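You operate a simulated robot arm through the tools that you are given. There is no shell and no other tool. Be economical: measure what you need, move in short steps, check, and stop when the job is done.

The job below is to be done with a simulated robot arm. You get a single attempt, and the scene is never put back.

JOB
Grind what is in the mortar, then stir in one big scoop of the order card's herb.
Fine: the scoop from its box; stir with the small scoop till no patch shows and leave it in; pestle and big scoop back, nothing spilt. Set down upright: stone pestle, big scoop.

The check looks at the end state, three seconds after you hand in, the way a careful person would. Anything else that was tipped, shoved, dropped, spilled or broken makes it a failure.

ROBOT AND FRAMES
A 6-joint arm with a two-finger parallel gripper, fixed in place. Base frame: the origin is at the foot of the arm, x ahead of it, y to its left, z up; the work surface is at about z = 840. Lengths are in mm, angles in rad, forces in N, time in s.
With the tool pointing down near the work surface it reaches from about 240 to 640 mm from the base axis. Its first joint turns from -1.152 to 1.152 rad. Payload 2.7 kg.
Tool frame: the origin (TCP) lies between the finger pads and is the grasp point; the fingertips stand 23 mm ahead of it; z points along the fingers, y is the line along which they close. Largest opening 94 mm; finger width 38, thickness 10; the body of the gripper, 54 by 96 mm, starts 39 mm behind the TCP.
Orientation is told as [roll, pitch, yaw] about the base's x, y, z axes, in that order, counted from this pose: with the fingers straight down and closing along the base's y, the tool's x points along the base's -x, its y along +y and its z along -z.

CONTROLS
- The arm moves only by the tool apply_moves. Its argument "increments" is a list of rows, each an object (a shift or turn left out is 0, a gripper value left out holds the last) with "travel": the shift along the base's x, y, z in mm, a list of three; "turn": the turn, a rotation vector about the base's x, y, z in rad, a list of three; "claw": the opening, from 0 (shut) to 1 (fully open). In form: [{"travel": [dx, dy, dz], "turn": [ax, ay, az], "claw": claw}, ...]. A call has 1 to 10 rows; each row is the pose to reach, as a shift and turn from the pose commanded when the call began. Each row takes 0.2 s and may step no farther than 50 mm and 0.15 rad from the row before; otherwise, or with a gripper value out of range, the whole call is refused. Where a pose cannot be reached the arm comes as near as it can. A force on the tool above 90 N (or 10 N above the force at the start of the call, whichever is more), or a blocked arm, ends the call early, and 0.2 s more pass. The fingers move at their own pace (about 45 mm/s each) and stop on an object; they squeeze with about 26 N. The grip force told is the motor's: it shows also when the fingers shut on nothing. Time passes only in rows, and 0.2 s behind the last, so rows that repeat a pose let the fingers close. The reply holds the time, the measured pose of the TCP, the force on the tool along the base axes, the opening and the grip force, in the units named above and with some noise, with the torque about the TCP (base axes, N m) and any sound that the robot's microphone picked up, and new pictures: "pictures" is both (left out), scene, wrist or none.
- Cameras (640 x 400 px; columns grow to the right, rows downward): "scene" is fixed at [72.2, -425.2, 1414]; the picture's right is [0.83, -0.56, 0.00], its down [-0.27, -0.40, -0.87] and it looks along [0.49, 0.72, -0.49] (base axes); focal length 341 px, centre (320, 200). "wrist" rides on the gripper at [86, 16, -75] in the tool frame; the picture's right is [-0.18, 0.98, 0.00], its down [-0.58, -0.11, -0.81] and it looks along [-0.79, -0.15, 0.59] (tool axes); focal length 243 px, centre (320, 200). There is no depth. A picture from a camera that has moved, and an enlarged one, comes with that camera's place and axes in the base frame and with its lens.
- close_up(camera, box): a new picture of the part [left, top, right, bottom] of that camera's present view, enlarged. It takes no simulated time.
- close_job(): hands the job in; it is judged then, once.

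Work in short steps. Places have to be worked out from the pictures, the camera data and where the tool is seen: move nearer, look again, correct. Check each grasp and each placing, and mend what went wrong. You have 120 turns and 200 pictures in all, those below and enlarged ones among them. Open the gripper and draw the arm clear of the work before you hand the job in, unless the task says otherwise; then end with one line.

The tools are called after "Call:" by a JSON object that holds its "method" and its "body". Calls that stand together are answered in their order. apply_moves: Moves the arm, as the interface text tells. Its arguments: {"type":"object","properties":{"increments":{"type":"array"},"pictures":{"type":"string","enum":["both","scene","wrist","none"]}},"required":["increments"]} The other tools are called the same way: close_up (camera, box) takes an enlarged picture of a part of a camera's view; close_job () hands the job in.

At the start:

```text
clock: 0.0
position: [419.7, -87.7, 1235.7]
ee_rot: [0.0, -0.002, 0.0]
contact_force: [-0.1, 0.9, -0.6]
ft_torque: [0.01, 0.01, 0.01]
opening: 94.1
grasp_force: 0.0
```

scene: 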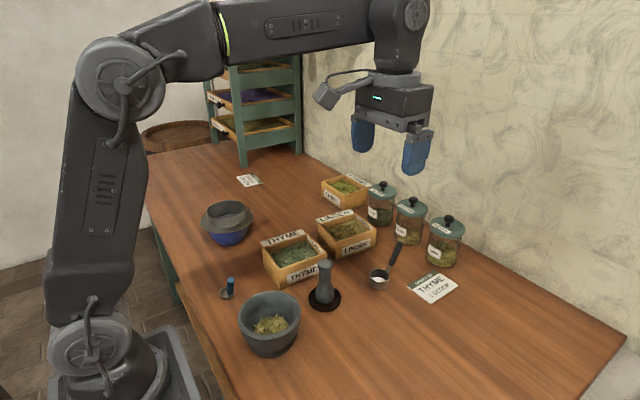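
wrist: 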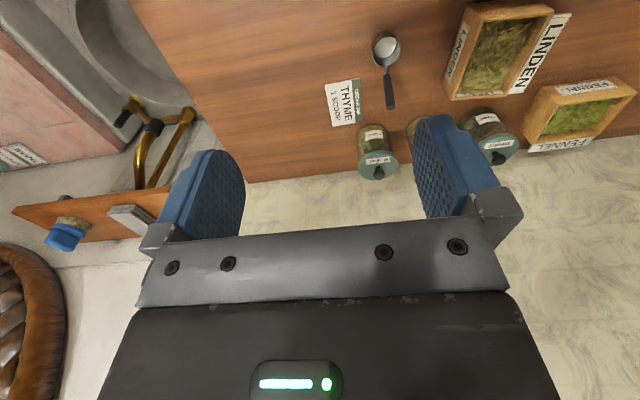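

I start with enlarged views of the work area to identify the tools and read the cards.

Call:
{"method": "close_up", "body": {"camera": "scene", "box": [200, 240, 360, 370]}}

Call:
{"method": "close_up", "body": {"camera": "scene", "box": [340, 170, 480, 310]}}

Call:
{"method": "close_up", "body": {"camera": "scene", "box": [190, 160, 350, 260]}}

```text
3.08 times, centred on (280, 305) of scene
camera zoom: at [72.2, -425.2, 1414.0], right [0.83, -0.56, 0.0], down [-0.27, -0.4, -0.87], along [0.49, 0.72, -0.49], focal length 1050 px, centre (443, -123)
```

zoom: 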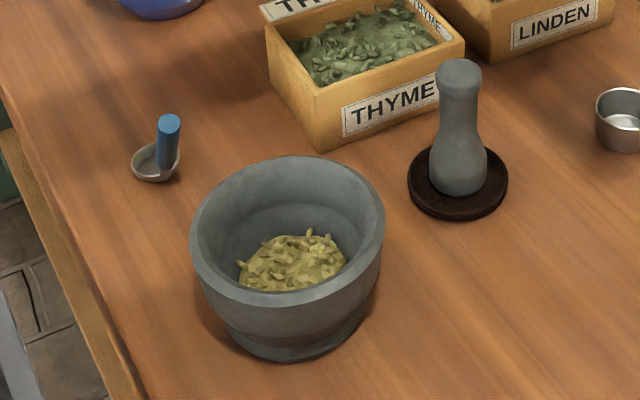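

```text
2.86 times, centred on (410, 240) of scene
camera zoom: at [72.2, -425.2, 1414.0], right [0.83, -0.56, 0.0], down [-0.27, -0.4, -0.87], along [0.49, 0.72, -0.49], focal length 975 px, centre (63, 86)
```

zoom: 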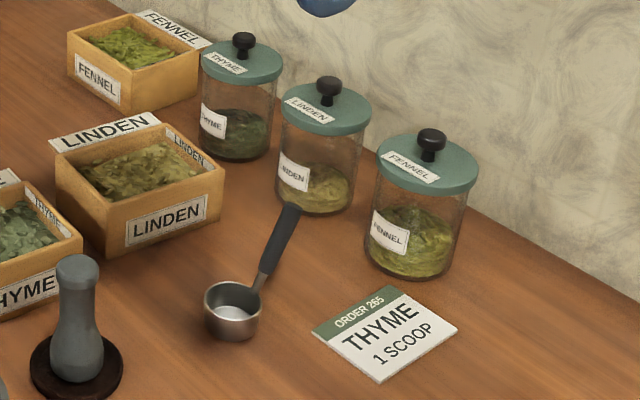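

```text
4.00 times, centred on (270, 210) of scene
camera zoom: at [72.2, -425.2, 1414.0], right [0.83, -0.56, 0.0], down [-0.27, -0.4, -0.87], along [0.49, 0.72, -0.49], focal length 1364 px, centre (520, 160)
```

zoom: 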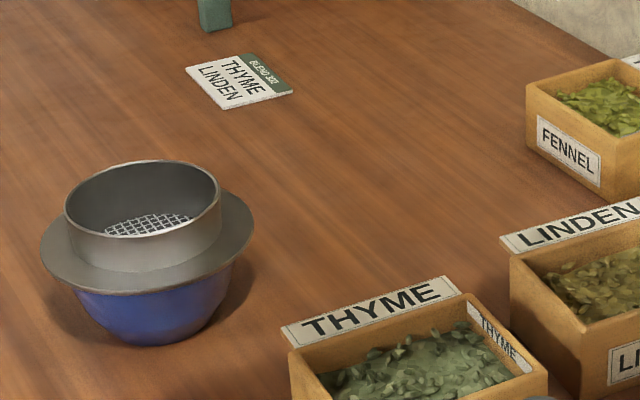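

The order card reads thyme, one scoop. From the pictures I place the pestle near (395, 29) with its top at z≈945, the mortar near (246, -5), the big scoop cup near (530, 5) with its handle end near (596, 6, 932), and the small scoop near (222, 160). I move over the pestle to check this.

Call:
{"method": "apply_moves", "body": {"increments": [{"travel": [-6, 28, -35]}, {"travel": [-12, 56, -70]}, {"travel": [-18, 84, -105]}, {"travel": [-24, 110, -140]}, {"travel": [-25, 117, -175]}]}}

```text
clock: 1.2
position: [397.1, 29.8, 1063.0]
ee_rot: [-0.001, -0.002, -0.002]
contact_force: [0.9, -0.9, -0.3]
ft_torque: [-0.01, 0.0, 0.0]
opening: 94.0
grasp_force: 0.1
camera wrist: at [310.5, 45.0, 1137.4], right [0.18, 0.98, 0.0], down [0.58, -0.11, 0.81], along [0.79, -0.15, -0.59], focal length 243 px, centre (320, 200)
```

scene: 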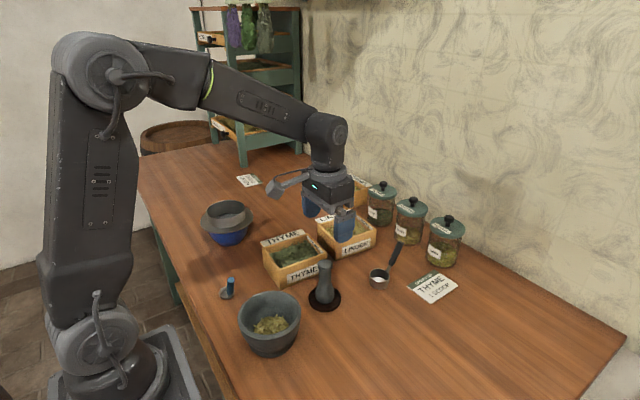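
wrist: 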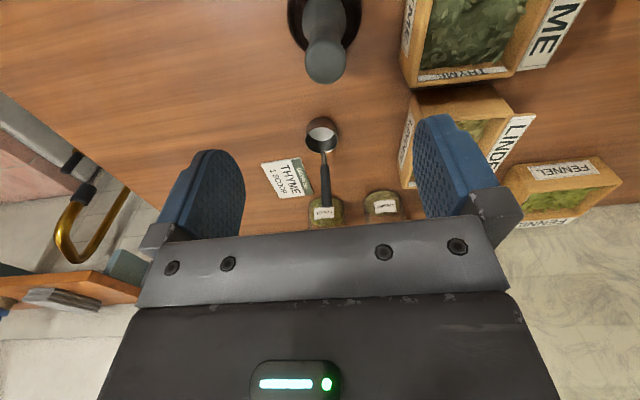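

The wrist view puts the pestle at about (396.5, 32) with its top near z=947. I descend so the TCP is at z≈928 and close on it.

Call:
{"method": "apply_moves", "body": {"increments": [{"travel": [0, 1.5, -45]}, {"travel": [0, 1.5, -90]}, {"travel": [0, 1.5, -115]}, {"travel": [0, 1.5, -134]}]}}

```text
clock: 2.2
position: [394.3, 30.7, 930.5]
ee_rot: [-0.001, -0.001, 0.002]
contact_force: [-0.1, -0.1, 0.2]
ft_torque: [0.0, 0.03, -0.01]
opening: 94.0
grasp_force: 0.0
camera wrist: at [307.7, 47.6, 1005.3], right [0.18, 0.98, 0.0], down [0.58, -0.11, 0.81], along [0.79, -0.15, -0.59], focal length 243 px, centre (320, 200)
```

scene: 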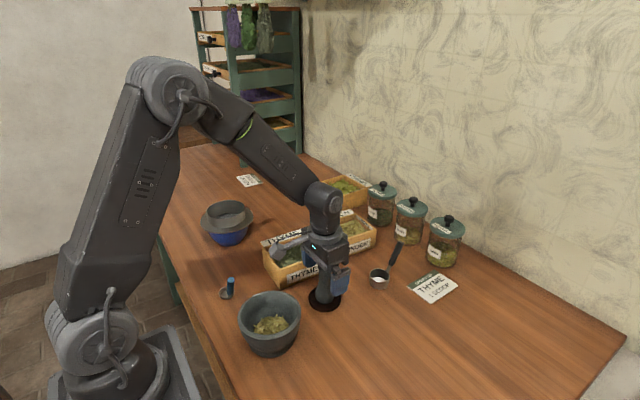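
wrist: 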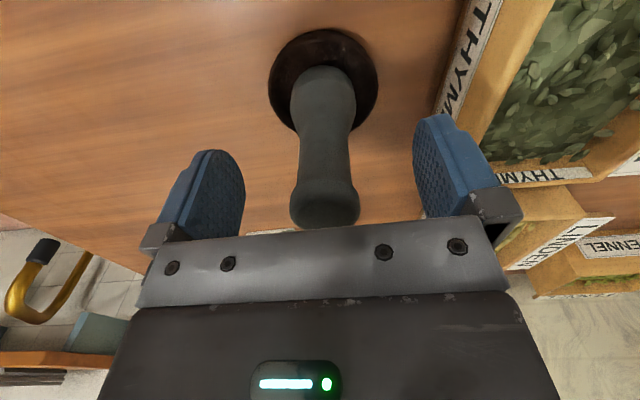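

The pestle stands at about (390.5, 34), with its top at z≈947. I shift to centre on it and close.

Call:
{"method": "apply_moves", "body": {"increments": [{"travel": [-3.5, 3, -1]}, {"travel": [-3.5, 3, -1], "claw": 0}, {"travel": [-3.5, 3, -1], "claw": 0}, {"travel": [-3.5, 3, -1], "claw": 0}, {"travel": [-3.5, 3, -1], "claw": 0}, {"travel": [-3.5, 3, -1], "claw": 0}, {"travel": [-3.5, 3, -1], "claw": 0}], "pictures": "wrist"}}

```text
clock: 3.8
position: [392.2, 33.7, 929.2]
ee_rot: [0.001, 0.002, 0.0]
contact_force: [-1.3, -1.2, 0.4]
ft_torque: [0.0, 0.02, 0.03]
opening: 31.0
grasp_force: 25.8
camera wrist: at [305.3, 50.4, 1003.6], right [0.18, 0.98, 0.0], down [0.58, -0.11, 0.81], along [0.79, -0.15, -0.59], focal length 243 px, centre (320, 200)
```

wrist: 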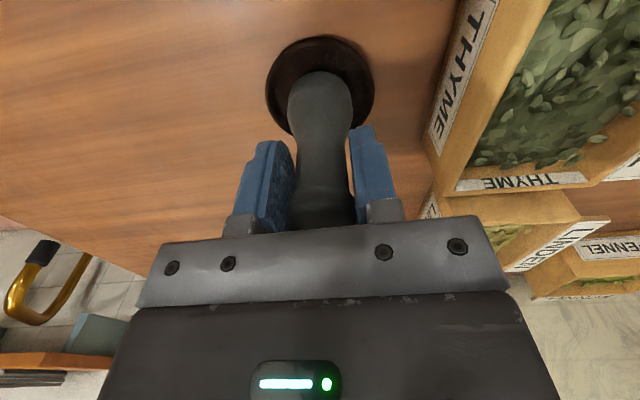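

Firm grip at an opening of 31 mm. I lift 120 mm, then move partway to the mortar.

Call:
{"method": "apply_moves", "body": {"increments": [{"travel": [0, 0, 20]}, {"travel": [0, 0, 60]}, {"travel": [0, 0, 100]}, {"travel": [0, 0, 120]}, {"travel": [-40, -8, 120]}, {"travel": [-80, -18, 120]}, {"travel": [-110, -28, 120]}, {"travel": [-130, -34, 120]}]}}

```text
clock: 5.6
position: [262.3, -1.2, 1044.6]
ee_rot: [0.0, -0.003, -0.002]
contact_force: [-0.5, 0.2, -2.2]
ft_torque: [0.0, 0.04, 0.0]
opening: 30.9
grasp_force: 25.6
camera wrist: at [175.2, 16.5, 1119.9], right [0.18, 0.98, 0.0], down [0.58, -0.11, 0.81], along [0.79, -0.15, -0.59], focal length 243 px, centre (320, 200)
```

scene: 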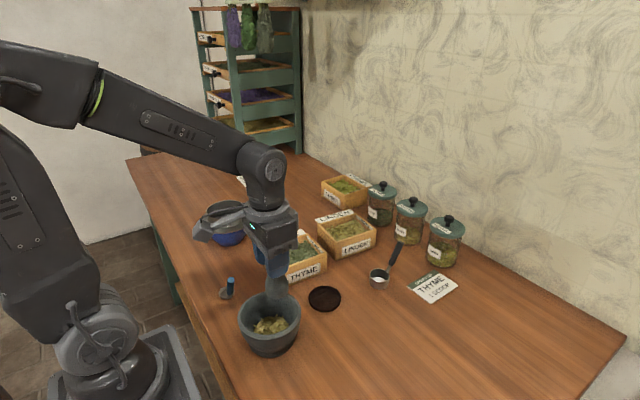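
wrist: 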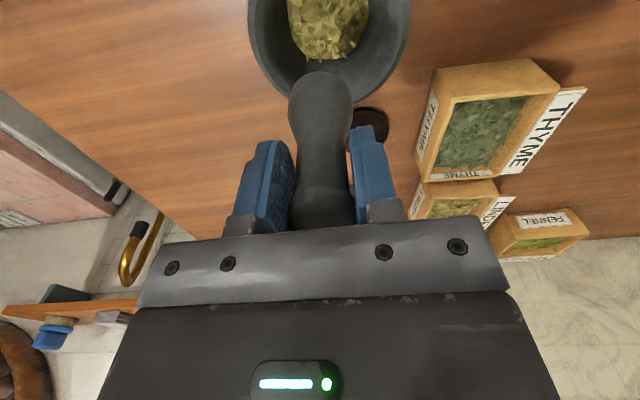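

The wrist view puts the mortar centre near (243, 8) and the scene view near (243, 4). I move above it with the pestle tip near rim height and look again.

Call:
{"method": "apply_moves", "body": {"increments": [{"travel": [-16, 7, 0]}, {"travel": [-16, 7, -30]}]}}

Call:
{"method": "close_up", "body": {"camera": "scene", "box": [210, 260, 340, 370]}}

```text
clock: 6.2
position: [245.9, 7.2, 1015.9]
ee_rot: [0.0, -0.003, 0.001]
contact_force: [0.1, -0.4, -2.4]
ft_torque: [-0.01, -0.02, 0.0]
opening: 31.3
grasp_force: 26.5
camera wrist: at [159.3, 24.4, 1091.2], right [0.18, 0.98, 0.0], down [0.58, -0.11, 0.81], along [0.79, -0.15, -0.59], focal length 243 px, centre (320, 200)
```

scene: 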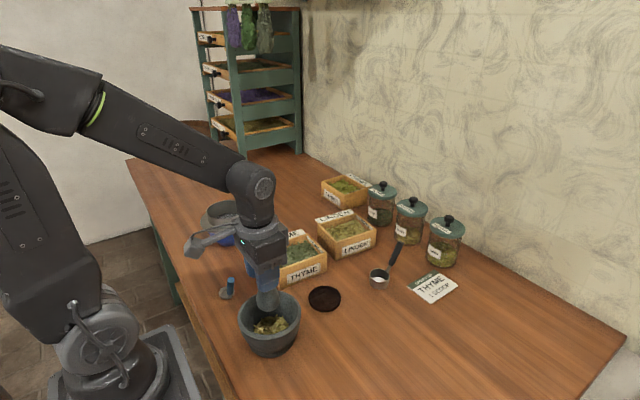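
wrist: 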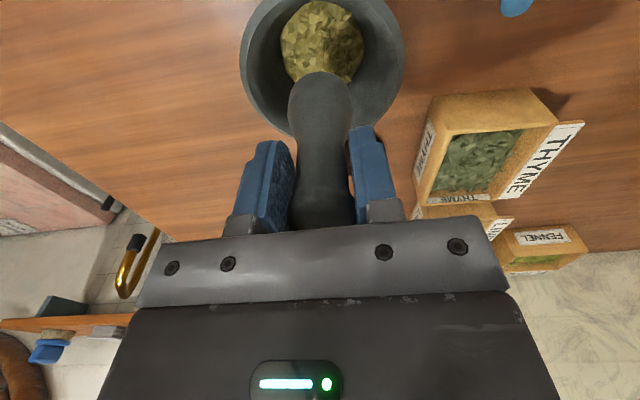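

```text
3.64 times, centred on (275, 315) of scene
camera zoom: at [72.2, -425.2, 1414.0], right [0.83, -0.56, 0.0], down [-0.27, -0.4, -0.87], along [0.49, 0.72, -0.49], focal length 1240 px, centre (484, -218)
```

zoom: 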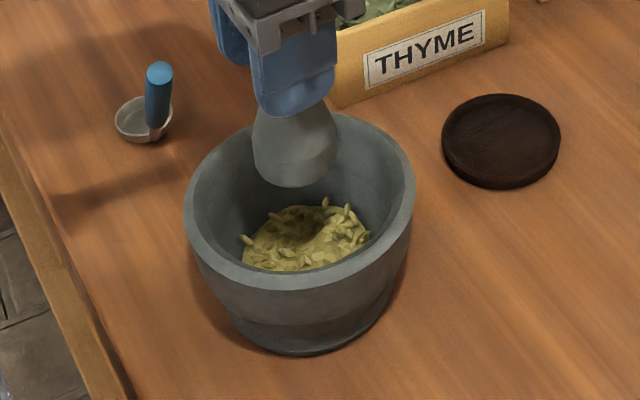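

The scene and wrist lines agree on the mortar centre at about (249, 9), with its rim at z≈905. I descend the pestle in small steps to feel for contact.

Call:
{"method": "apply_moves", "body": {"increments": [{"travel": [4, 2, -15]}, {"travel": [4, 2, -35]}, {"travel": [4, 2, -50]}, {"travel": [4, 2, -58]}], "pictures": "none"}}

```text
clock: 7.2
position: [248.5, 6.9, 959.0]
ee_rot: [-0.001, 0.001, 0.001]
contact_force: [-0.2, 0.2, -1.1]
ft_torque: [0.01, 0.01, 0.01]
opening: 30.9
grasp_force: 26.1
```

No contact yet at z≈958. I go on in 4 mm steps.

Call:
{"method": "apply_moves", "body": {"increments": [{"travel": [0, 0, -4]}, {"travel": [0, 0, -8]}, {"travel": [0, 0, -12]}], "pictures": "none"}}

```text
clock: 8.0
position: [249.7, 7.6, 946.9]
ee_rot: [-0.001, -0.002, 0.0]
contact_force: [-0.3, -0.3, -2.3]
ft_torque: [0.04, 0.04, 0.01]
opening: 31.1
grasp_force: 26.1
```

Call:
{"method": "apply_moves", "body": {"increments": [{"travel": [0, 0, -3]}, {"travel": [0, 0, -6]}], "pictures": "none"}}

Call:
{"method": "close_up", "body": {"camera": "scene", "box": [210, 260, 340, 370]}}

```text
clock: 8.6
position: [249.4, 6.5, 940.7]
ee_rot: [-0.001, -0.002, 0.001]
contact_force: [-0.3, 0.6, -2.2]
ft_torque: [-0.02, -0.01, -0.01]
opening: 31.1
grasp_force: 26.4
```

```text
3.64 times, centred on (275, 315) of scene
camera zoom: at [72.2, -425.2, 1414.0], right [0.83, -0.56, 0.0], down [-0.27, -0.4, -0.87], along [0.49, 0.72, -0.49], focal length 1240 px, centre (484, -218)
```

zoom: 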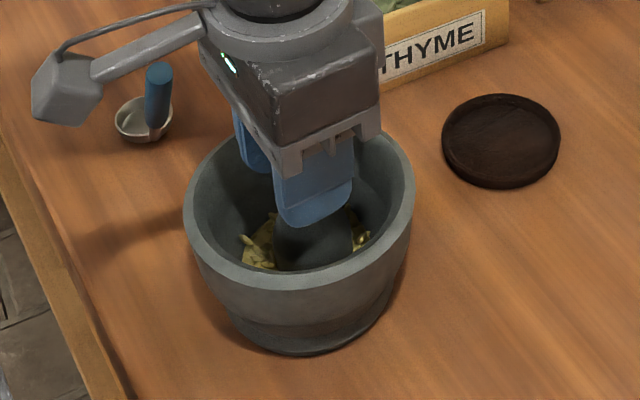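

The pestle is among the leaves with no firm contact yet. I continue in 2–3 mm steps.

Call:
{"method": "apply_moves", "body": {"increments": [{"travel": [0, 0, -2]}, {"travel": [0, 0, -4]}, {"travel": [0, 0, -6]}], "pictures": "none"}}

```text
clock: 9.4
position: [250.5, 7.5, 936.2]
ee_rot: [0.0, -0.005, 0.0]
contact_force: [1.0, -4.7, 18.5]
ft_torque: [-0.18, -0.22, -0.01]
opening: 31.2
grasp_force: 25.7
```

Contact at about 18 N. I grind with small circles and watch the forces.

Call:
{"method": "apply_moves", "body": {"increments": [{"travel": [8, 0, 1]}, {"travel": [6, 6, 1]}, {"travel": [0, 8, 1]}, {"travel": [-6, 6, 1]}, {"travel": [-8, 0, 1]}, {"travel": [-6, -6, 1]}, {"travel": [0, -8, 1]}, {"travel": [6, -6, 1]}, {"travel": [8, 0, 1]}, {"travel": [0, 0, 0]}], "pictures": "none"}}

Call:
{"method": "close_up", "body": {"camera": "scene", "box": [210, 260, 340, 370]}}

```text
clock: 11.6
position: [250.8, 9.3, 934.3]
ee_rot: [-0.001, -0.001, 0.001]
contact_force: [1.1, -0.6, -1.2]
ft_torque: [-0.04, -0.05, -0.01]
opening: 30.7
grasp_force: 25.8
```

```text
3.64 times, centred on (275, 315) of scene
camera zoom: at [72.2, -425.2, 1414.0], right [0.83, -0.56, 0.0], down [-0.27, -0.4, -0.87], along [0.49, 0.72, -0.49], focal length 1240 px, centre (484, -218)
```

zoom: 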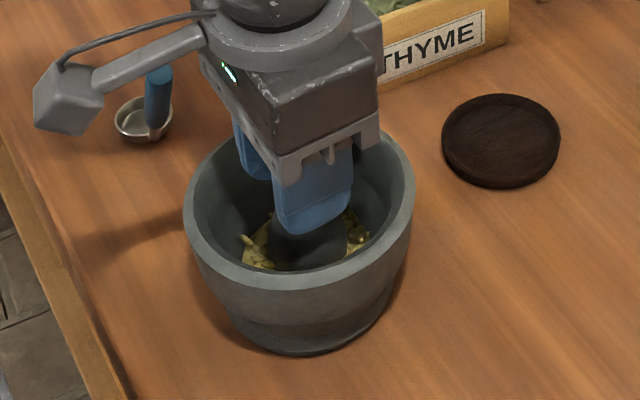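

The force has dropped, so the leaves have given way. I press 2–3 mm further and circle again.

Call:
{"method": "apply_moves", "body": {"increments": [{"travel": [0, 0, -2]}, {"travel": [9, 0, -2]}, {"travel": [6, 6, -2]}, {"travel": [0, 9, -2]}, {"travel": [-6, 6, -2]}, {"travel": [-9, 0, -2]}, {"travel": [-6, -6, -2]}, {"travel": [0, -9, -2]}, {"travel": [6, -6, -2]}, {"travel": [0, 0, -2]}], "pictures": "none"}}

Call:
{"method": "apply_moves", "body": {"increments": [{"travel": [0, 0, -2]}, {"travel": [0, 0, -4]}], "pictures": "wrist"}}

```text
clock: 13.8
position: [249.5, 6.6, 932.7]
ee_rot: [0.0, -0.003, 0.0]
contact_force: [-0.1, 0.3, -2.2]
ft_torque: [0.0, 0.03, 0.03]
opening: 30.8
grasp_force: 26.2
```

```text
clock: 14.4
position: [251.3, 7.5, 929.4]
ee_rot: [0.001, -0.005, 0.001]
contact_force: [-0.4, -0.1, 18.4]
ft_torque: [-0.03, -0.2, -0.02]
opening: 30.9
grasp_force: 25.5
camera wrist: at [164.0, 23.7, 1003.5], right [0.18, 0.98, 0.0], down [0.58, -0.11, 0.81], along [0.8, -0.15, -0.59], focal length 243 px, centre (320, 200)
```

wrist: 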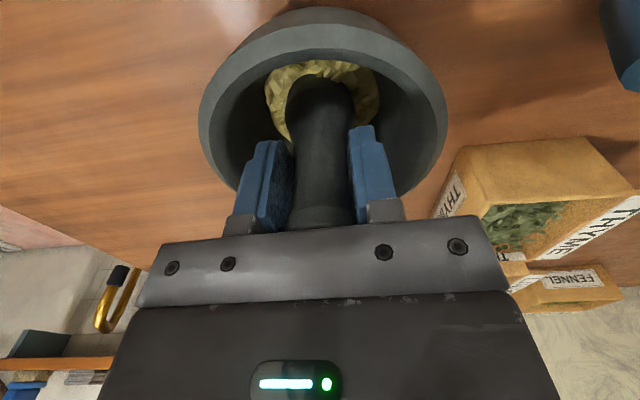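

Contact again at 18 N. Grinding lowers the bed, so I run more circles at this depth.

Call:
{"method": "apply_moves", "body": {"increments": [{"travel": [10, 0, 0.5]}, {"travel": [7, 7, 0.5]}, {"travel": [0, 10, 0.5]}, {"travel": [-7, 7, 0.5]}, {"travel": [-10, 0, 0.5]}, {"travel": [-7, -7, 0.5]}, {"travel": [0, -10, 0.5]}, {"travel": [7, -7, 0.5]}, {"travel": [10, 0, 0.5]}, {"travel": [5, 0, 0]}], "pictures": "none"}}

Call:
{"method": "apply_moves", "body": {"increments": [{"travel": [-5, 0, 0]}, {"travel": [-10, 0, 0]}, {"travel": [-5, 5, 0]}, {"travel": [-5, -5, 0]}, {"travel": [-10, 0, 0]}, {"travel": [-5, 0, -1]}], "pictures": "none"}}

Call:
{"method": "close_up", "body": {"camera": "scene", "box": [210, 260, 340, 370]}}

```text
clock: 16.6
position: [255.0, 8.8, 929.5]
ee_rot: [-0.001, 0.0, 0.0]
contact_force: [0.3, -0.1, -1.4]
ft_torque: [-0.01, 0.0, -0.03]
opening: 30.7
grasp_force: 25.8
```

```text
clock: 18.0
position: [249.5, 9.1, 928.0]
ee_rot: [0.0, -0.002, -0.001]
contact_force: [-4.9, 1.5, 9.4]
ft_torque: [0.1, 0.2, 0.01]
opening: 30.7
grasp_force: 26.4
```

```text
3.64 times, centred on (275, 315) of scene
camera zoom: at [72.0, -425.2, 1414.0], right [0.83, -0.56, 0.0], down [-0.27, -0.4, -0.87], along [0.49, 0.72, -0.49], focal length 1240 px, centre (484, -218)
```

zoom: 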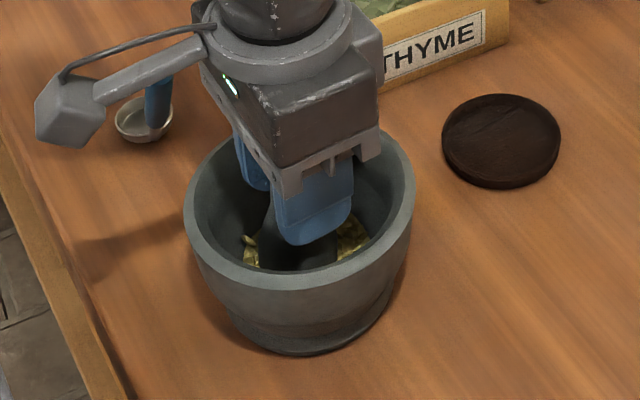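

The leaves still look coarse. I continue with repeated pressing circles.

Call:
{"method": "apply_moves", "body": {"increments": [{"travel": [8, 0, -1]}, {"travel": [6, 6, -1]}, {"travel": [0, 8, -1]}, {"travel": [-6, 6, -1]}, {"travel": [-8, 0, -1]}, {"travel": [-6, -6, -1]}, {"travel": [0, -8, -1]}, {"travel": [6, -6, -1]}, {"travel": [8, 0, -1]}, {"travel": [0, 0, -1]}], "pictures": "none"}}

Call:
{"method": "apply_moves", "body": {"increments": [{"travel": [5, 0, -1]}, {"travel": [3, 3, -1]}, {"travel": [0, 5, -1]}, {"travel": [-3, 3, -1]}, {"travel": [-5, 0, -1]}, {"travel": [-3, -3, -1]}, {"travel": [0, -5, -1]}, {"travel": [3, -3, -1]}, {"travel": [5, 0, -1]}, {"travel": [0, 0, -1]}], "pictures": "none"}}

```text
clock: 20.2
position: [249.1, 9.0, 927.0]
ee_rot: [0.001, -0.002, 0.001]
contact_force: [-0.2, -0.2, -1.4]
ft_torque: [0.01, 0.0, 0.02]
opening: 30.8
grasp_force: 26.1
```

```text
clock: 22.4
position: [249.6, 8.8, 927.0]
ee_rot: [-0.002, 0.0, -0.001]
contact_force: [-0.5, -0.4, -2.3]
ft_torque: [0.01, 0.01, 0.03]
opening: 30.6
grasp_force: 25.7
```

No force is left at the centre. I lift the pestle out and inspect both the herbs and the grip.

Call:
{"method": "apply_moves", "body": {"increments": [{"travel": [0, 0, 30]}, {"travel": [0, 0, 75]}, {"travel": [20, 0, 100]}, {"travel": [50, 5, 120]}]}}

Call:
{"method": "close_up", "body": {"camera": "scene", "box": [210, 260, 340, 370]}}

```text
clock: 23.4
position: [297.9, 13.0, 1043.1]
ee_rot: [-0.001, -0.001, 0.0]
contact_force: [-0.4, -0.5, -2.5]
ft_torque: [-0.01, 0.01, -0.03]
opening: 30.7
grasp_force: 25.7
camera wrist: at [211.4, 29.0, 1118.5], right [0.18, 0.98, 0.0], down [0.58, -0.11, 0.81], along [0.79, -0.15, -0.59], focal length 243 px, centre (320, 200)
```

scene: 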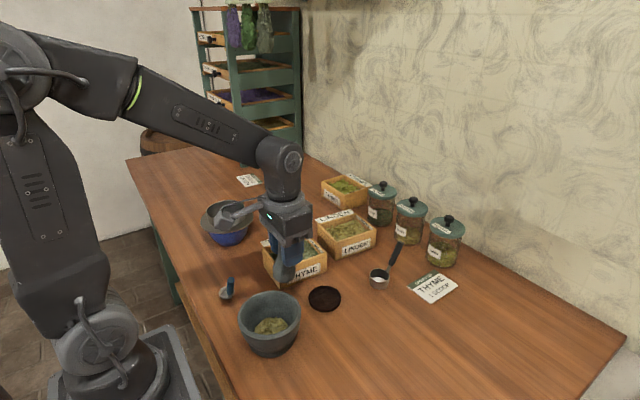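
wrist: 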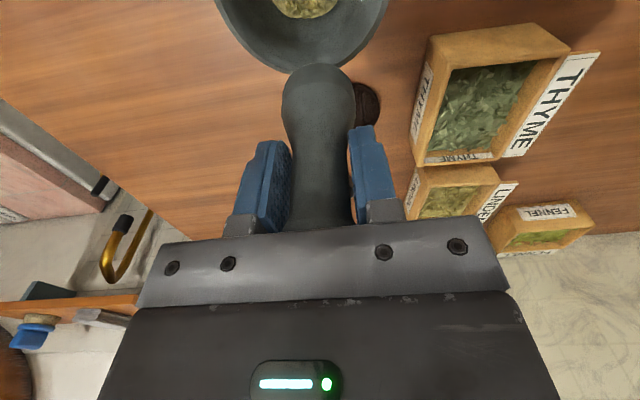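

```text
3.64 times, centred on (275, 315) of scene
camera zoom: at [72.2, -425.2, 1414.0], right [0.83, -0.56, 0.0], down [-0.27, -0.4, -0.87], along [0.49, 0.72, -0.49], focal length 1240 px, centre (484, -218)
```

zoom: 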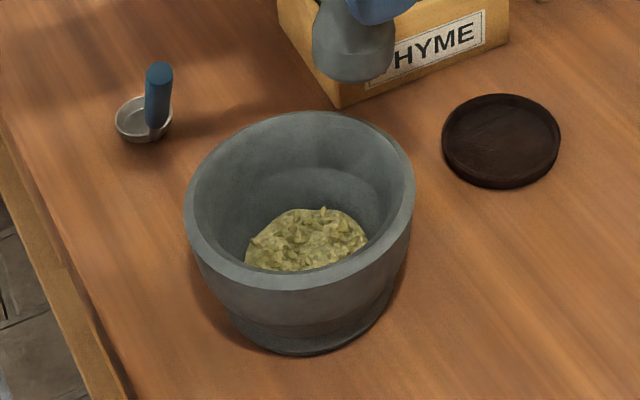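

The leaves are finer, but chips still show, and the pestle has slipped up several mm in the grip. I go back in and grind more.

Call:
{"method": "apply_moves", "body": {"increments": [{"travel": [-30, -5, -20]}, {"travel": [-48, -4, -45]}, {"travel": [-48, -4, -90]}, {"travel": [-48, -4, -116]}, {"travel": [-48, -4, -120]}, {"travel": [-48, -4, -124]}], "pictures": "none"}}

```text
clock: 25.0
position: [255.7, 10.6, 922.2]
ee_rot: [-0.001, -0.009, 0.003]
contact_force: [-8.8, -2.7, 24.4]
ft_torque: [-0.22, 0.39, -0.01]
opening: 31.1
grasp_force: 26.2
stopped in row 6: the force on the tool passed its limit (the readings are from after the stop); the commanded pose is now the measured one
```

Contact with force (24 N). I circle around (250, 9) at this depth.

Call:
{"method": "apply_moves", "body": {"increments": [{"travel": [-5, -1, 0.5]}, {"travel": [3, -1, 0.5]}, {"travel": [0, 5, 0.5]}, {"travel": [-5, 7, 0.5]}, {"travel": [-11, 5, 0.5]}, {"travel": [-13, -1, 0.5]}, {"travel": [-11, -7, 0.5]}, {"travel": [-5, -9, 0.5]}, {"travel": [0, -7, 0.5]}, {"travel": [-5, -1, 0]}], "pictures": "none"}}

Call:
{"method": "apply_moves", "body": {"increments": [{"travel": [8, 0, -0.5]}, {"travel": [6, 6, -0.5]}, {"travel": [0, 8, -0.5]}, {"travel": [-6, 6, -0.5]}, {"travel": [-8, 0, -0.5]}, {"travel": [-6, -6, -0.5]}, {"travel": [0, -8, -0.5]}, {"travel": [6, -6, -0.5]}, {"travel": [8, 0, -0.5]}, {"travel": [0, 0, -1]}], "pictures": "none"}}

```text
clock: 27.2
position: [251.5, 8.8, 922.9]
ee_rot: [0.002, -0.016, 0.003]
contact_force: [5.7, -3.9, 10.8]
ft_torque: [-0.31, -0.5, -0.04]
opening: 31.1
grasp_force: 25.6
```

```text
clock: 29.4
position: [251.1, 7.2, 920.7]
ee_rot: [0.002, -0.018, 0.004]
contact_force: [7.5, -0.4, 15.2]
ft_torque: [-0.13, -0.47, 0.07]
opening: 30.8
grasp_force: 25.6
```

Call:
{"method": "apply_moves", "body": {"increments": [{"travel": [6, 0, 0]}, {"travel": [4, 4, 0]}, {"travel": [0, 6, 0]}, {"travel": [-4, 4, 0]}, {"travel": [-6, 0, 0]}, {"travel": [-4, -4, 0]}, {"travel": [0, -6, 0]}, {"travel": [4, -4, 0]}, {"travel": [6, 0, 0]}, {"travel": [0, 0, 0]}], "pictures": "none"}}

Call:
{"method": "apply_moves", "body": {"increments": [{"travel": [9, 0, -0.5]}, {"travel": [6, 6, -0.5]}, {"travel": [0, 9, -0.5]}, {"travel": [-6, 6, -0.5]}, {"travel": [-9, 0, -0.5]}, {"travel": [-6, -6, -0.5]}, {"travel": [0, -9, -0.5]}, {"travel": [6, -6, -0.5]}, {"travel": [9, 0, -0.5]}, {"travel": [0, 0, -0.5]}], "pictures": "none"}}

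Call:
{"method": "close_up", "body": {"camera": "scene", "box": [210, 260, 340, 370]}}

```text
clock: 31.6
position: [248.8, 8.7, 921.6]
ee_rot: [0.003, -0.01, 0.001]
contact_force: [0.4, 0.8, -2.0]
ft_torque: [-0.04, 0.02, -0.02]
opening: 30.9
grasp_force: 26.1
```

```text
clock: 33.8
position: [251.1, 11.3, 921.5]
ee_rot: [0.001, -0.014, 0.002]
contact_force: [5.2, 0.1, 8.5]
ft_torque: [0.0, -0.5, 0.03]
opening: 31.2
grasp_force: 25.7
```

```text
3.64 times, centred on (275, 315) of scene
camera zoom: at [72.3, -425.2, 1414.0], right [0.83, -0.56, 0.0], down [-0.27, -0.4, -0.87], along [0.49, 0.72, -0.49], focal length 1240 px, centre (484, -218)
```

zoom: 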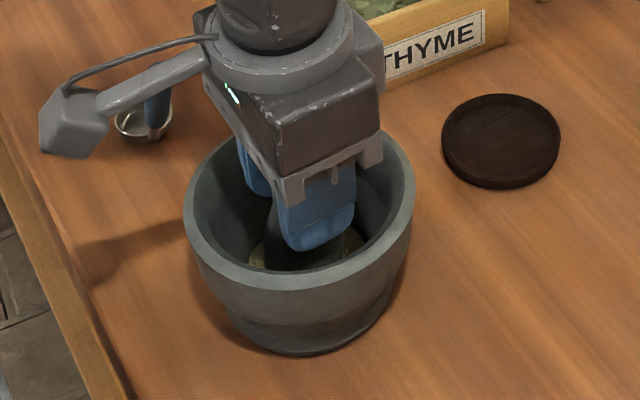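

What is visible around the pestle looks smoother now. I do two more rounds, then lift and look.

Call:
{"method": "apply_moves", "body": {"increments": [{"travel": [5, 0, -0.5]}, {"travel": [3, 3, -0.5]}, {"travel": [0, 5, -0.5]}, {"travel": [-3, 3, -0.5]}, {"travel": [-5, 0, -0.5]}, {"travel": [-3, -3, -0.5]}, {"travel": [0, -5, -0.5]}, {"travel": [3, -3, -0.5]}, {"travel": [5, 0, -0.5]}, {"travel": [0, 0, -0.5]}], "pictures": "none"}}

Call:
{"method": "apply_moves", "body": {"increments": [{"travel": [10, 0, 0]}, {"travel": [7, 7, 0]}, {"travel": [0, 10, 0]}, {"travel": [-7, 7, 0]}, {"travel": [-10, 0, 0]}, {"travel": [-7, -7, 0]}, {"travel": [0, -10, 0]}, {"travel": [7, -7, 0]}, {"travel": [10, 0, 0]}, {"travel": [0, 0, 0]}], "pictures": "none"}}

Call:
{"method": "apply_moves", "body": {"increments": [{"travel": [0, 0, 30]}, {"travel": [0, 0, 75]}, {"travel": [20, 0, 105]}, {"travel": [50, 5, 125]}], "pictures": "wrist"}}

Call:
{"method": "close_up", "body": {"camera": "scene", "box": [210, 260, 340, 370]}}

```text
clock: 36.0
position: [252.5, 9.8, 920.4]
ee_rot: [0.002, -0.019, 0.005]
contact_force: [7.4, -3.3, 14.9]
ft_torque: [-0.29, -0.65, -0.03]
opening: 31.0
grasp_force: 25.9
```

```text
clock: 37.7
position: [248.5, -1.1, 920.9]
ee_rot: [0.001, -0.006, 0.002]
contact_force: [-6.8, 2.8, 24.5]
ft_torque: [0.15, 0.1, 0.0]
opening: 30.7
grasp_force: 26.0
stopped in row 8: the force on the tool passed its limit (the readings are from after the stop); the commanded pose is now the measured one
```

```text
clock: 38.7
position: [296.5, 5.4, 1042.1]
ee_rot: [0.002, -0.003, 0.003]
contact_force: [-0.4, 0.3, -2.0]
ft_torque: [0.04, -0.01, 0.01]
opening: 31.0
grasp_force: 25.4
camera wrist: at [209.6, 21.5, 1117.2], right [0.18, 0.98, 0.0], down [0.58, -0.11, 0.81], along [0.79, -0.15, -0.59], focal length 243 px, centre (320, 200)
```

wrist: 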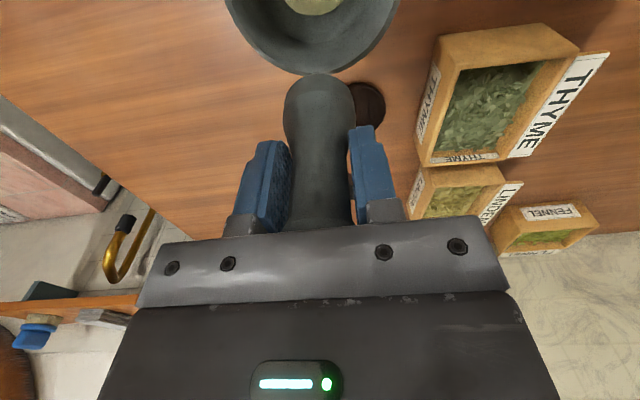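

```text
3.64 times, centred on (275, 315) of scene
camera zoom: at [72.2, -425.2, 1414.0], right [0.83, -0.56, 0.0], down [-0.27, -0.4, -0.87], along [0.49, 0.72, -0.49], focal length 1240 px, centre (484, -218)
```

zoom: 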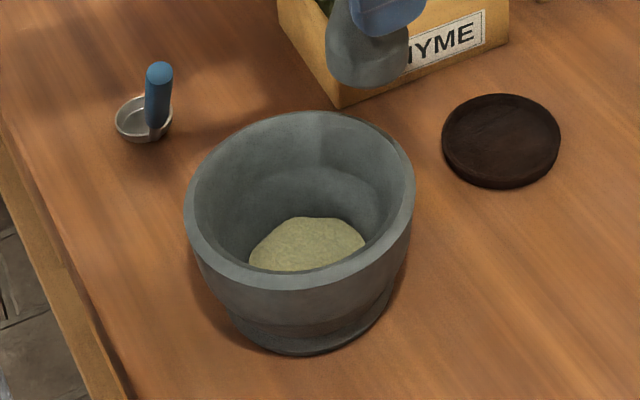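

The herb is now a uniform powder, the mortar hasn't moved and the table is clean. I carry the pestle back above its coaster.

Call:
{"method": "apply_moves", "body": {"increments": [{"travel": [35, 10, 0]}, {"travel": [70, 22, 0]}, {"travel": [92.5, 30, 0]}, {"travel": [92.5, 30, -40]}, {"travel": [92.5, 30, -70]}]}}

Call:
{"method": "close_up", "body": {"camera": "scene", "box": [270, 200, 400, 310]}}

```text
clock: 39.9
position: [390.2, 35.1, 975.1]
ee_rot: [0.002, -0.002, 0.0]
contact_force: [0.1, -0.1, -2.1]
ft_torque: [0.02, -0.01, 0.0]
opening: 30.8
grasp_force: 26.1
camera wrist: at [302.8, 51.3, 1049.9], right [0.18, 0.98, 0.0], down [0.58, -0.11, 0.81], along [0.8, -0.15, -0.59], focal length 243 px, centre (320, 200)
```

scene: 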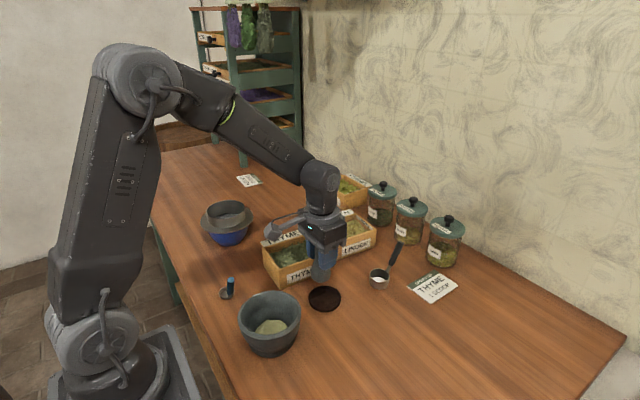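
wrist: 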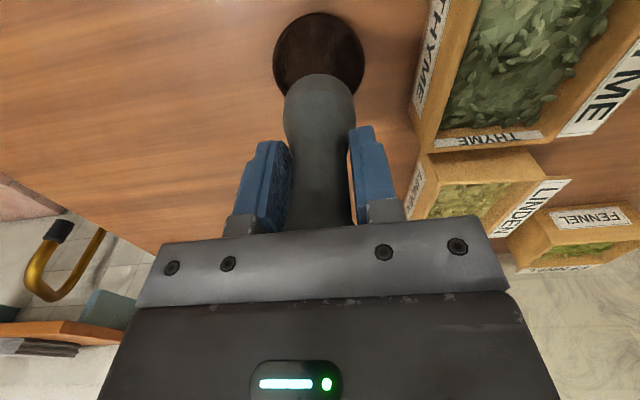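

```text
3.64 times, centred on (335, 255) of scene
camera zoom: at [72.2, -425.2, 1414.0], right [0.83, -0.56, 0.0], down [-0.27, -0.4, -0.87], along [0.49, 0.72, -0.49], focal length 1240 px, centre (266, 0)
```

zoom: 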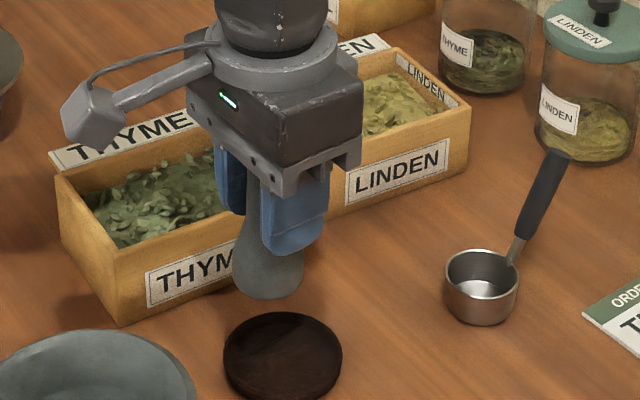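

The coaster sits at about (393, 34) and the pestle is upright. I lower it with care until contact.

Call:
{"method": "apply_moves", "body": {"increments": [{"travel": [1.5, 0, -30]}, {"travel": [1.5, 0, -45]}, {"travel": [1.5, 0, -49]}], "pictures": "none"}}

Call:
{"method": "close_up", "body": {"camera": "scene", "box": [270, 200, 400, 310]}}

```text
clock: 40.7
position: [392.5, 34.3, 926.0]
ee_rot: [0.004, -0.003, 0.0]
contact_force: [0.0, 0.1, -1.6]
ft_torque: [0.02, -0.02, 0.02]
opening: 30.6
grasp_force: 26.1
```

```text
3.64 times, centred on (335, 255) of scene
camera zoom: at [72.2, -425.2, 1414.0], right [0.83, -0.56, 0.0], down [-0.27, -0.4, -0.87], along [0.49, 0.72, -0.49], focal length 1240 px, centre (266, 0)
```

zoom: 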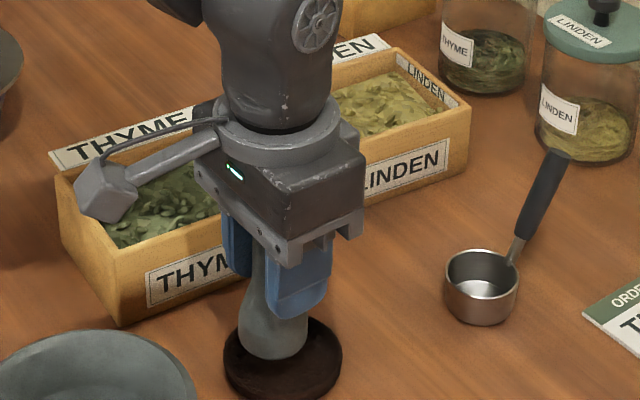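

Call:
{"method": "apply_moves", "body": {"increments": [{"travel": [0, 0, -3]}, {"travel": [0, 0, -6]}], "pictures": "none"}}

Call:
{"method": "apply_moves", "body": {"increments": [{"travel": [0, 0, -2]}, {"travel": [0, 0, -4]}], "pictures": "none"}}

```text
clock: 41.3
position: [393.0, 34.3, 919.8]
ee_rot: [0.002, -0.002, 0.001]
contact_force: [1.8, -0.2, -1.6]
ft_torque: [0.01, -0.06, -0.01]
opening: 30.8
grasp_force: 26.1
```

```text
clock: 41.9
position: [393.2, 34.6, 917.2]
ee_rot: [0.002, -0.003, 0.002]
contact_force: [-0.5, 0.2, -2.1]
ft_torque: [0.03, 0.0, 0.0]
opening: 30.9
grasp_force: 26.0
```

No contact yet at z≈917. I continue in 2 mm steps.

Call:
{"method": "apply_moves", "body": {"increments": [{"travel": [0, 0, -2]}, {"travel": [0, 0, -4]}], "pictures": "none"}}

Call:
{"method": "close_up", "body": {"camera": "scene", "box": [270, 200, 400, 310]}}

```text
clock: 42.5
position: [391.8, 34.0, 914.4]
ee_rot: [0.002, -0.004, -0.001]
contact_force: [-0.3, 0.0, -1.6]
ft_torque: [0.0, -0.01, 0.01]
opening: 31.0
grasp_force: 26.0
```

```text
3.64 times, centred on (335, 255) of scene
camera zoom: at [72.2, -425.2, 1414.0], right [0.83, -0.56, 0.0], down [-0.27, -0.4, -0.87], along [0.49, 0.72, -0.49], focal length 1240 px, centre (266, 0)
```

zoom: 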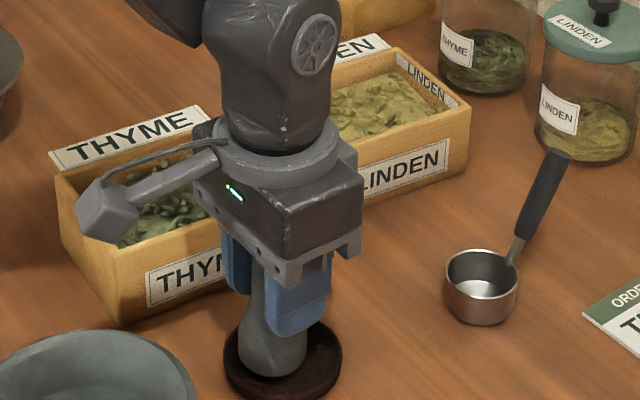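

The pestle foot sits about 6 mm left of the coaster centre in the scene picture. I shift +4 x, -2 y and lower further.

Call:
{"method": "apply_moves", "body": {"increments": [{"travel": [4, -2, 0]}, {"travel": [4, -2, -2]}, {"travel": [4, -2, -4]}], "pictures": "none"}}

Call:
{"method": "close_up", "body": {"camera": "scene", "box": [270, 220, 380, 310]}}

```text
clock: 43.3
position: [398.2, 33.1, 909.9]
ee_rot: [0.002, -0.005, 0.001]
contact_force: [-11.1, -0.3, 27.4]
ft_torque: [-0.07, 0.46, -0.03]
opening: 30.7
grasp_force: 25.6
```

```text
4.44 times, centred on (325, 265) of scene
camera zoom: at [71.6, -425.2, 1414.0], right [0.83, -0.56, 0.0], down [-0.27, -0.4, -0.87], along [0.49, 0.72, -0.49], focal length 1516 px, centre (298, -89)
```

zoom: 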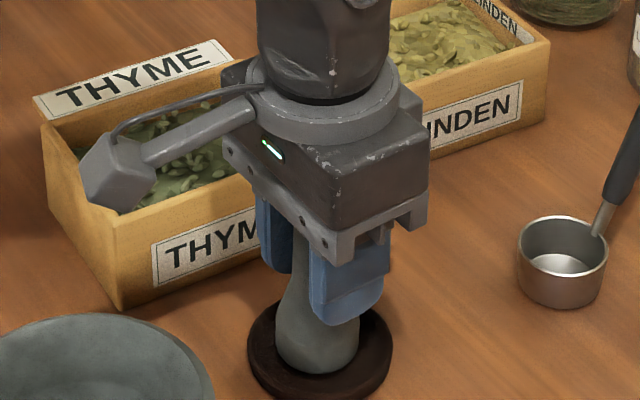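

Contact at 27 N. I ease up 1.5 mm and open the fingers slowly so that it settles.

Call:
{"method": "apply_moves", "body": {"increments": [{"travel": [-1, 0, 1.5]}, {"travel": [-1, 0, 1.5], "claw": 0.4}, {"travel": [-1, 0, 1.5], "claw": 0.5}, {"travel": [-1, 0, 1.5], "claw": 1}, {"travel": [-1, 0, 1.5], "claw": 1}, {"travel": [-1, 0, 1.5], "claw": 1}, {"travel": [-1, 0, 1.5], "claw": 1}]}}

```text
clock: 44.9
position: [396.0, 32.5, 910.5]
ee_rot: [0.001, -0.004, -0.001]
contact_force: [-0.2, 1.2, 4.1]
ft_torque: [-0.01, 0.03, 0.02]
opening: 94.2
grasp_force: 0.1
camera wrist: at [309.5, 49.1, 984.8], right [0.18, 0.98, 0.0], down [0.58, -0.11, 0.81], along [0.79, -0.15, -0.59], focal length 243 px, centre (320, 200)
```

scene: 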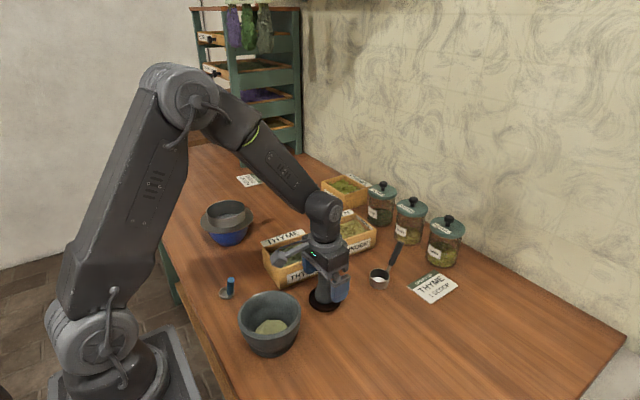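
wrist: 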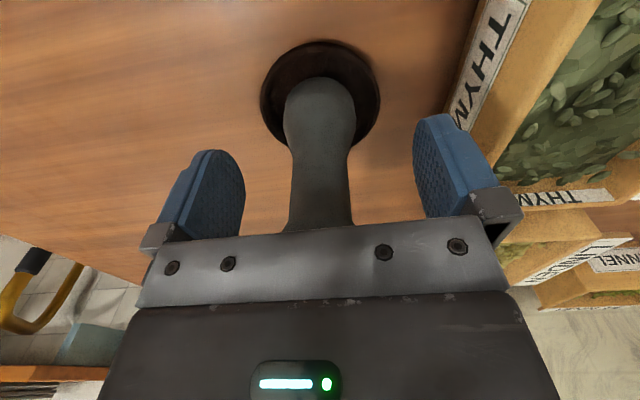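

Released. The pestle top may be close to the palm, so I rise straight up and check it.

Call:
{"method": "apply_moves", "body": {"increments": [{"travel": [0, 0, 15]}, {"travel": [0, 0, 50]}, {"travel": [0, 0, 95]}, {"travel": [0, 0, 140]}], "pictures": "wrist"}}

Call:
{"method": "close_up", "body": {"camera": "scene", "box": [250, 200, 430, 310]}}

```text
clock: 45.9
position: [393.5, 31.1, 1050.7]
ee_rot: [0.003, -0.002, 0.0]
contact_force: [0.4, 1.1, -0.3]
ft_torque: [-0.01, 0.01, -0.03]
opening: 94.0
grasp_force: 0.1
camera wrist: at [306.4, 47.8, 1125.8], right [0.18, 0.98, 0.0], down [0.58, -0.11, 0.81], along [0.79, -0.15, -0.59], focal length 243 px, centre (320, 200)
```

wrist: 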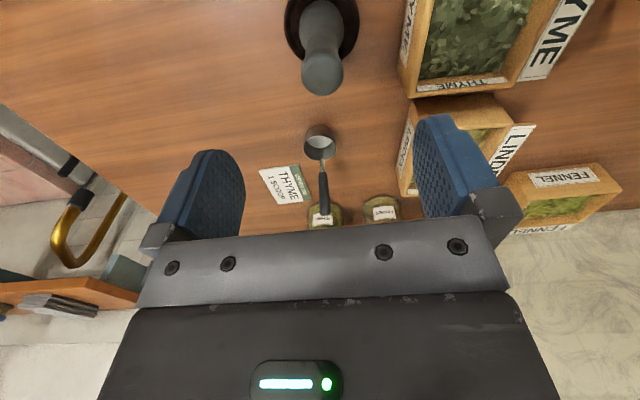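

```text
3.56 times, centred on (340, 255) of scene
camera zoom: at [72.2, -425.2, 1414.0], right [0.83, -0.56, 0.0], down [-0.27, -0.4, -0.87], along [0.49, 0.72, -0.49], focal length 1213 px, centre (249, 4)
```

zoom: 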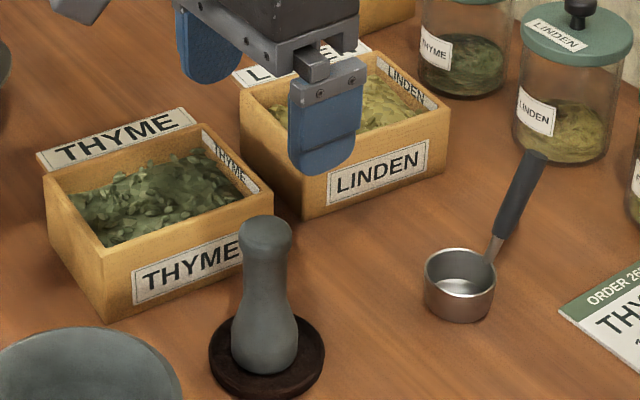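

The pestle is back on its coaster, upright. Next I move toward the big scoop for a closer look at its cup and handle.

Call:
{"method": "apply_moves", "body": {"increments": [{"travel": [45, -8, 0]}, {"travel": [90, -16, 0]}, {"travel": [130, -22, 0]}, {"travel": [150, -24, -20]}]}}

Call:
{"method": "close_up", "body": {"camera": "scene", "box": [330, 200, 460, 310]}}

Call:
{"method": "close_up", "body": {"camera": "wrist", "box": [240, 0, 420, 110]}}

```text
clock: 46.9
position: [545.2, 10.4, 1028.9]
ee_rot: [0.004, -0.002, -0.001]
contact_force: [0.4, -0.1, -0.4]
ft_torque: [-0.01, -0.01, -0.02]
opening: 93.9
grasp_force: 0.0
camera wrist: at [458.6, 26.2, 1104.1], right [0.18, 0.98, 0.0], down [0.58, -0.11, 0.81], along [0.79, -0.15, -0.59], focal length 243 px, centre (320, 200)
```

scene: 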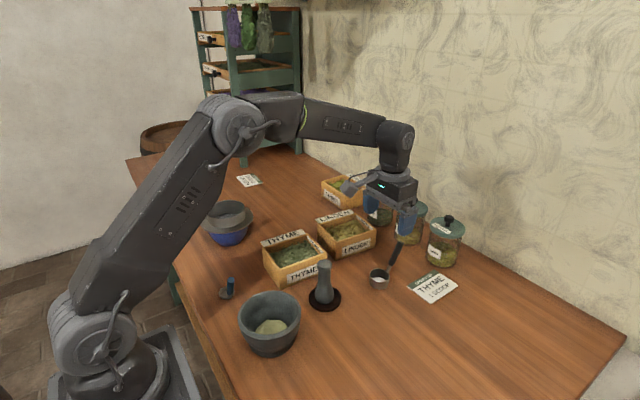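
wrist: 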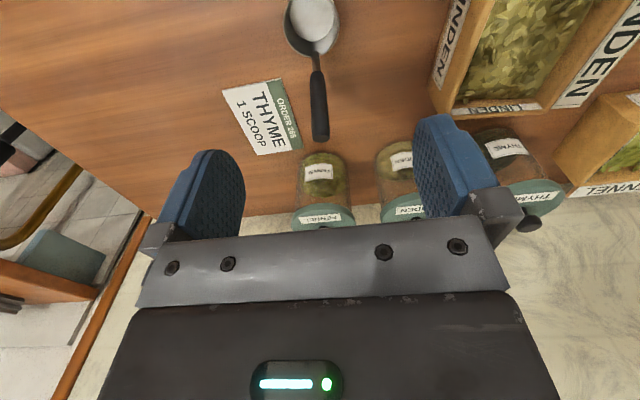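

```text
3.64 times, centred on (395, 255) of scene
camera zoom: at [72.2, -425.2, 1414.0], right [0.83, -0.56, 0.0], down [-0.27, -0.4, -0.87], along [0.49, 0.72, -0.49], focal length 1240 px, centre (47, 0)
```

zoom: 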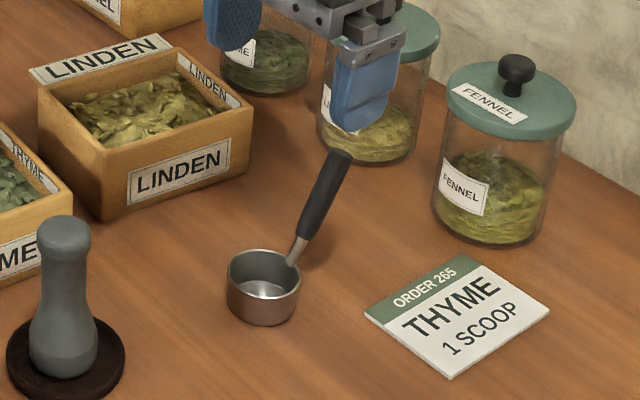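

```text
3.56 times, centred on (330, 55) of wrist
camera zoom: at [458.6, 26.2, 1104.1], right [0.18, 0.98, 0.0], down [0.58, -0.11, 0.81], along [0.79, -0.15, -0.59], focal length 863 px, centre (284, 716)
```

zoom: 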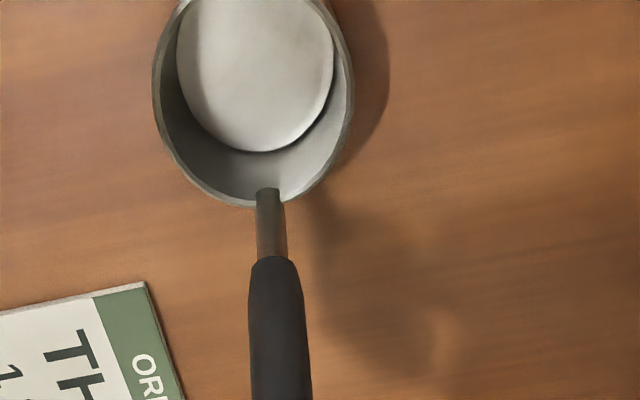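

The cup is empty, and triangulation puts the handle from about (551, 4, 870) up to (591, 2, 938). I tilt the tool 0.3 rad along the handle and hover above it.

Call:
{"method": "apply_moves", "body": {"increments": [{"travel": [20, -3, 0], "turn": [0, 0.1, 0]}, {"travel": [40, -6, 0], "turn": [0, 0.2, 0]}, {"travel": [52, -6, -20], "turn": [0, 0.3, 0]}, {"travel": [50, -6, -40], "turn": [0, 0.3, 0]}]}}

Call:
{"method": "close_up", "body": {"camera": "scene", "box": [330, 200, 460, 310]}}

```text
clock: 47.9
position: [584.7, 2.5, 990.6]
ee_rot: [0.001, 0.296, 0.0]
contact_force: [0.9, -0.2, -0.4]
ft_torque: [0.0, -0.02, 0.03]
opening: 93.8
grasp_force: 0.1
out of reach, approached as far as the arm can: row 3, 4
camera wrist: at [523.4, 18.1, 1088.0], right [0.18, 0.98, -0.05], down [0.79, -0.11, 0.6], along [0.58, -0.15, -0.8], focal length 243 px, centre (320, 200)
```

scene: 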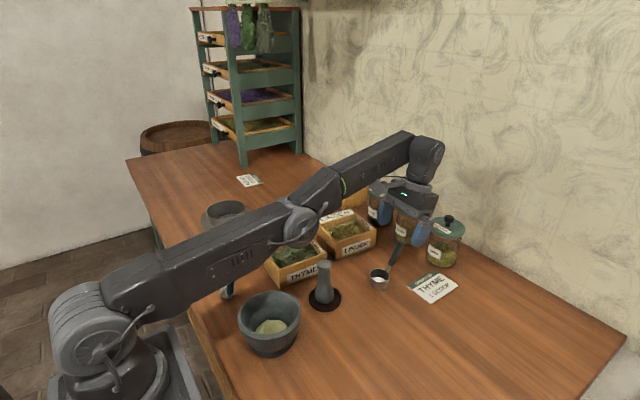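
wrist: 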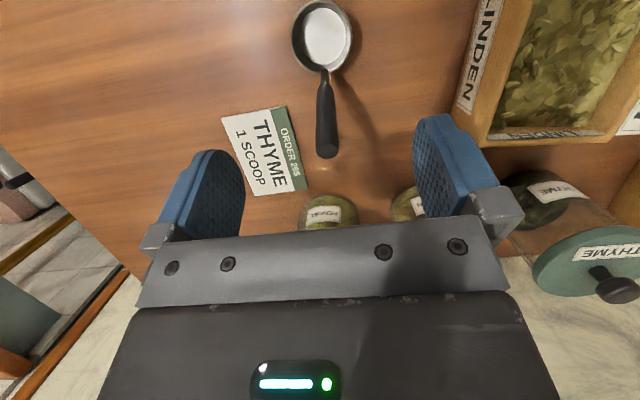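

```text
3.64 times, centred on (395, 255) of scene
camera zoom: at [72.2, -425.2, 1414.0], right [0.83, -0.56, 0.0], down [-0.27, -0.4, -0.87], along [0.49, 0.72, -0.49], focal length 1240 px, centre (47, 0)
```

zoom: 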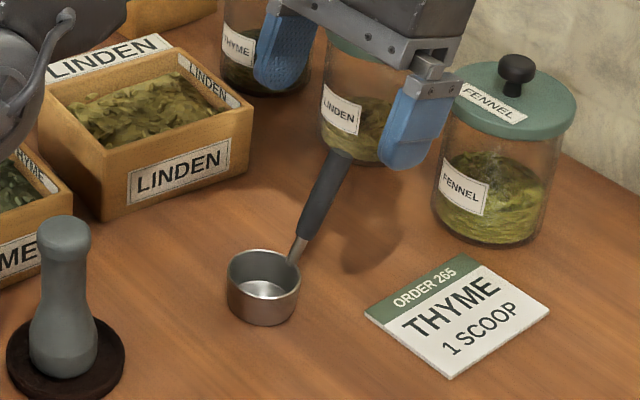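

The arm is near full stretch. The handle triangulates again to y≈2.5, from (556, 870) to (592, 938). I reduce the tilt to 0.15 and read the pose before lowering.

Call:
{"method": "apply_moves", "body": {"increments": [{"travel": [-8, 0, -10], "turn": [0, -0.12, 0]}, {"travel": [-14, 0, -20], "turn": [0, -0.15, 0]}], "pictures": "none"}}

```text
clock: 48.5
position: [570.9, 0.6, 971.0]
ee_rot: [0.002, 0.145, -0.001]
contact_force: [0.7, 0.2, -0.5]
ft_torque: [0.02, 0.01, 0.02]
opening: 94.3
grasp_force: 0.2
out of reach, approached as far as the arm can: row 1
```

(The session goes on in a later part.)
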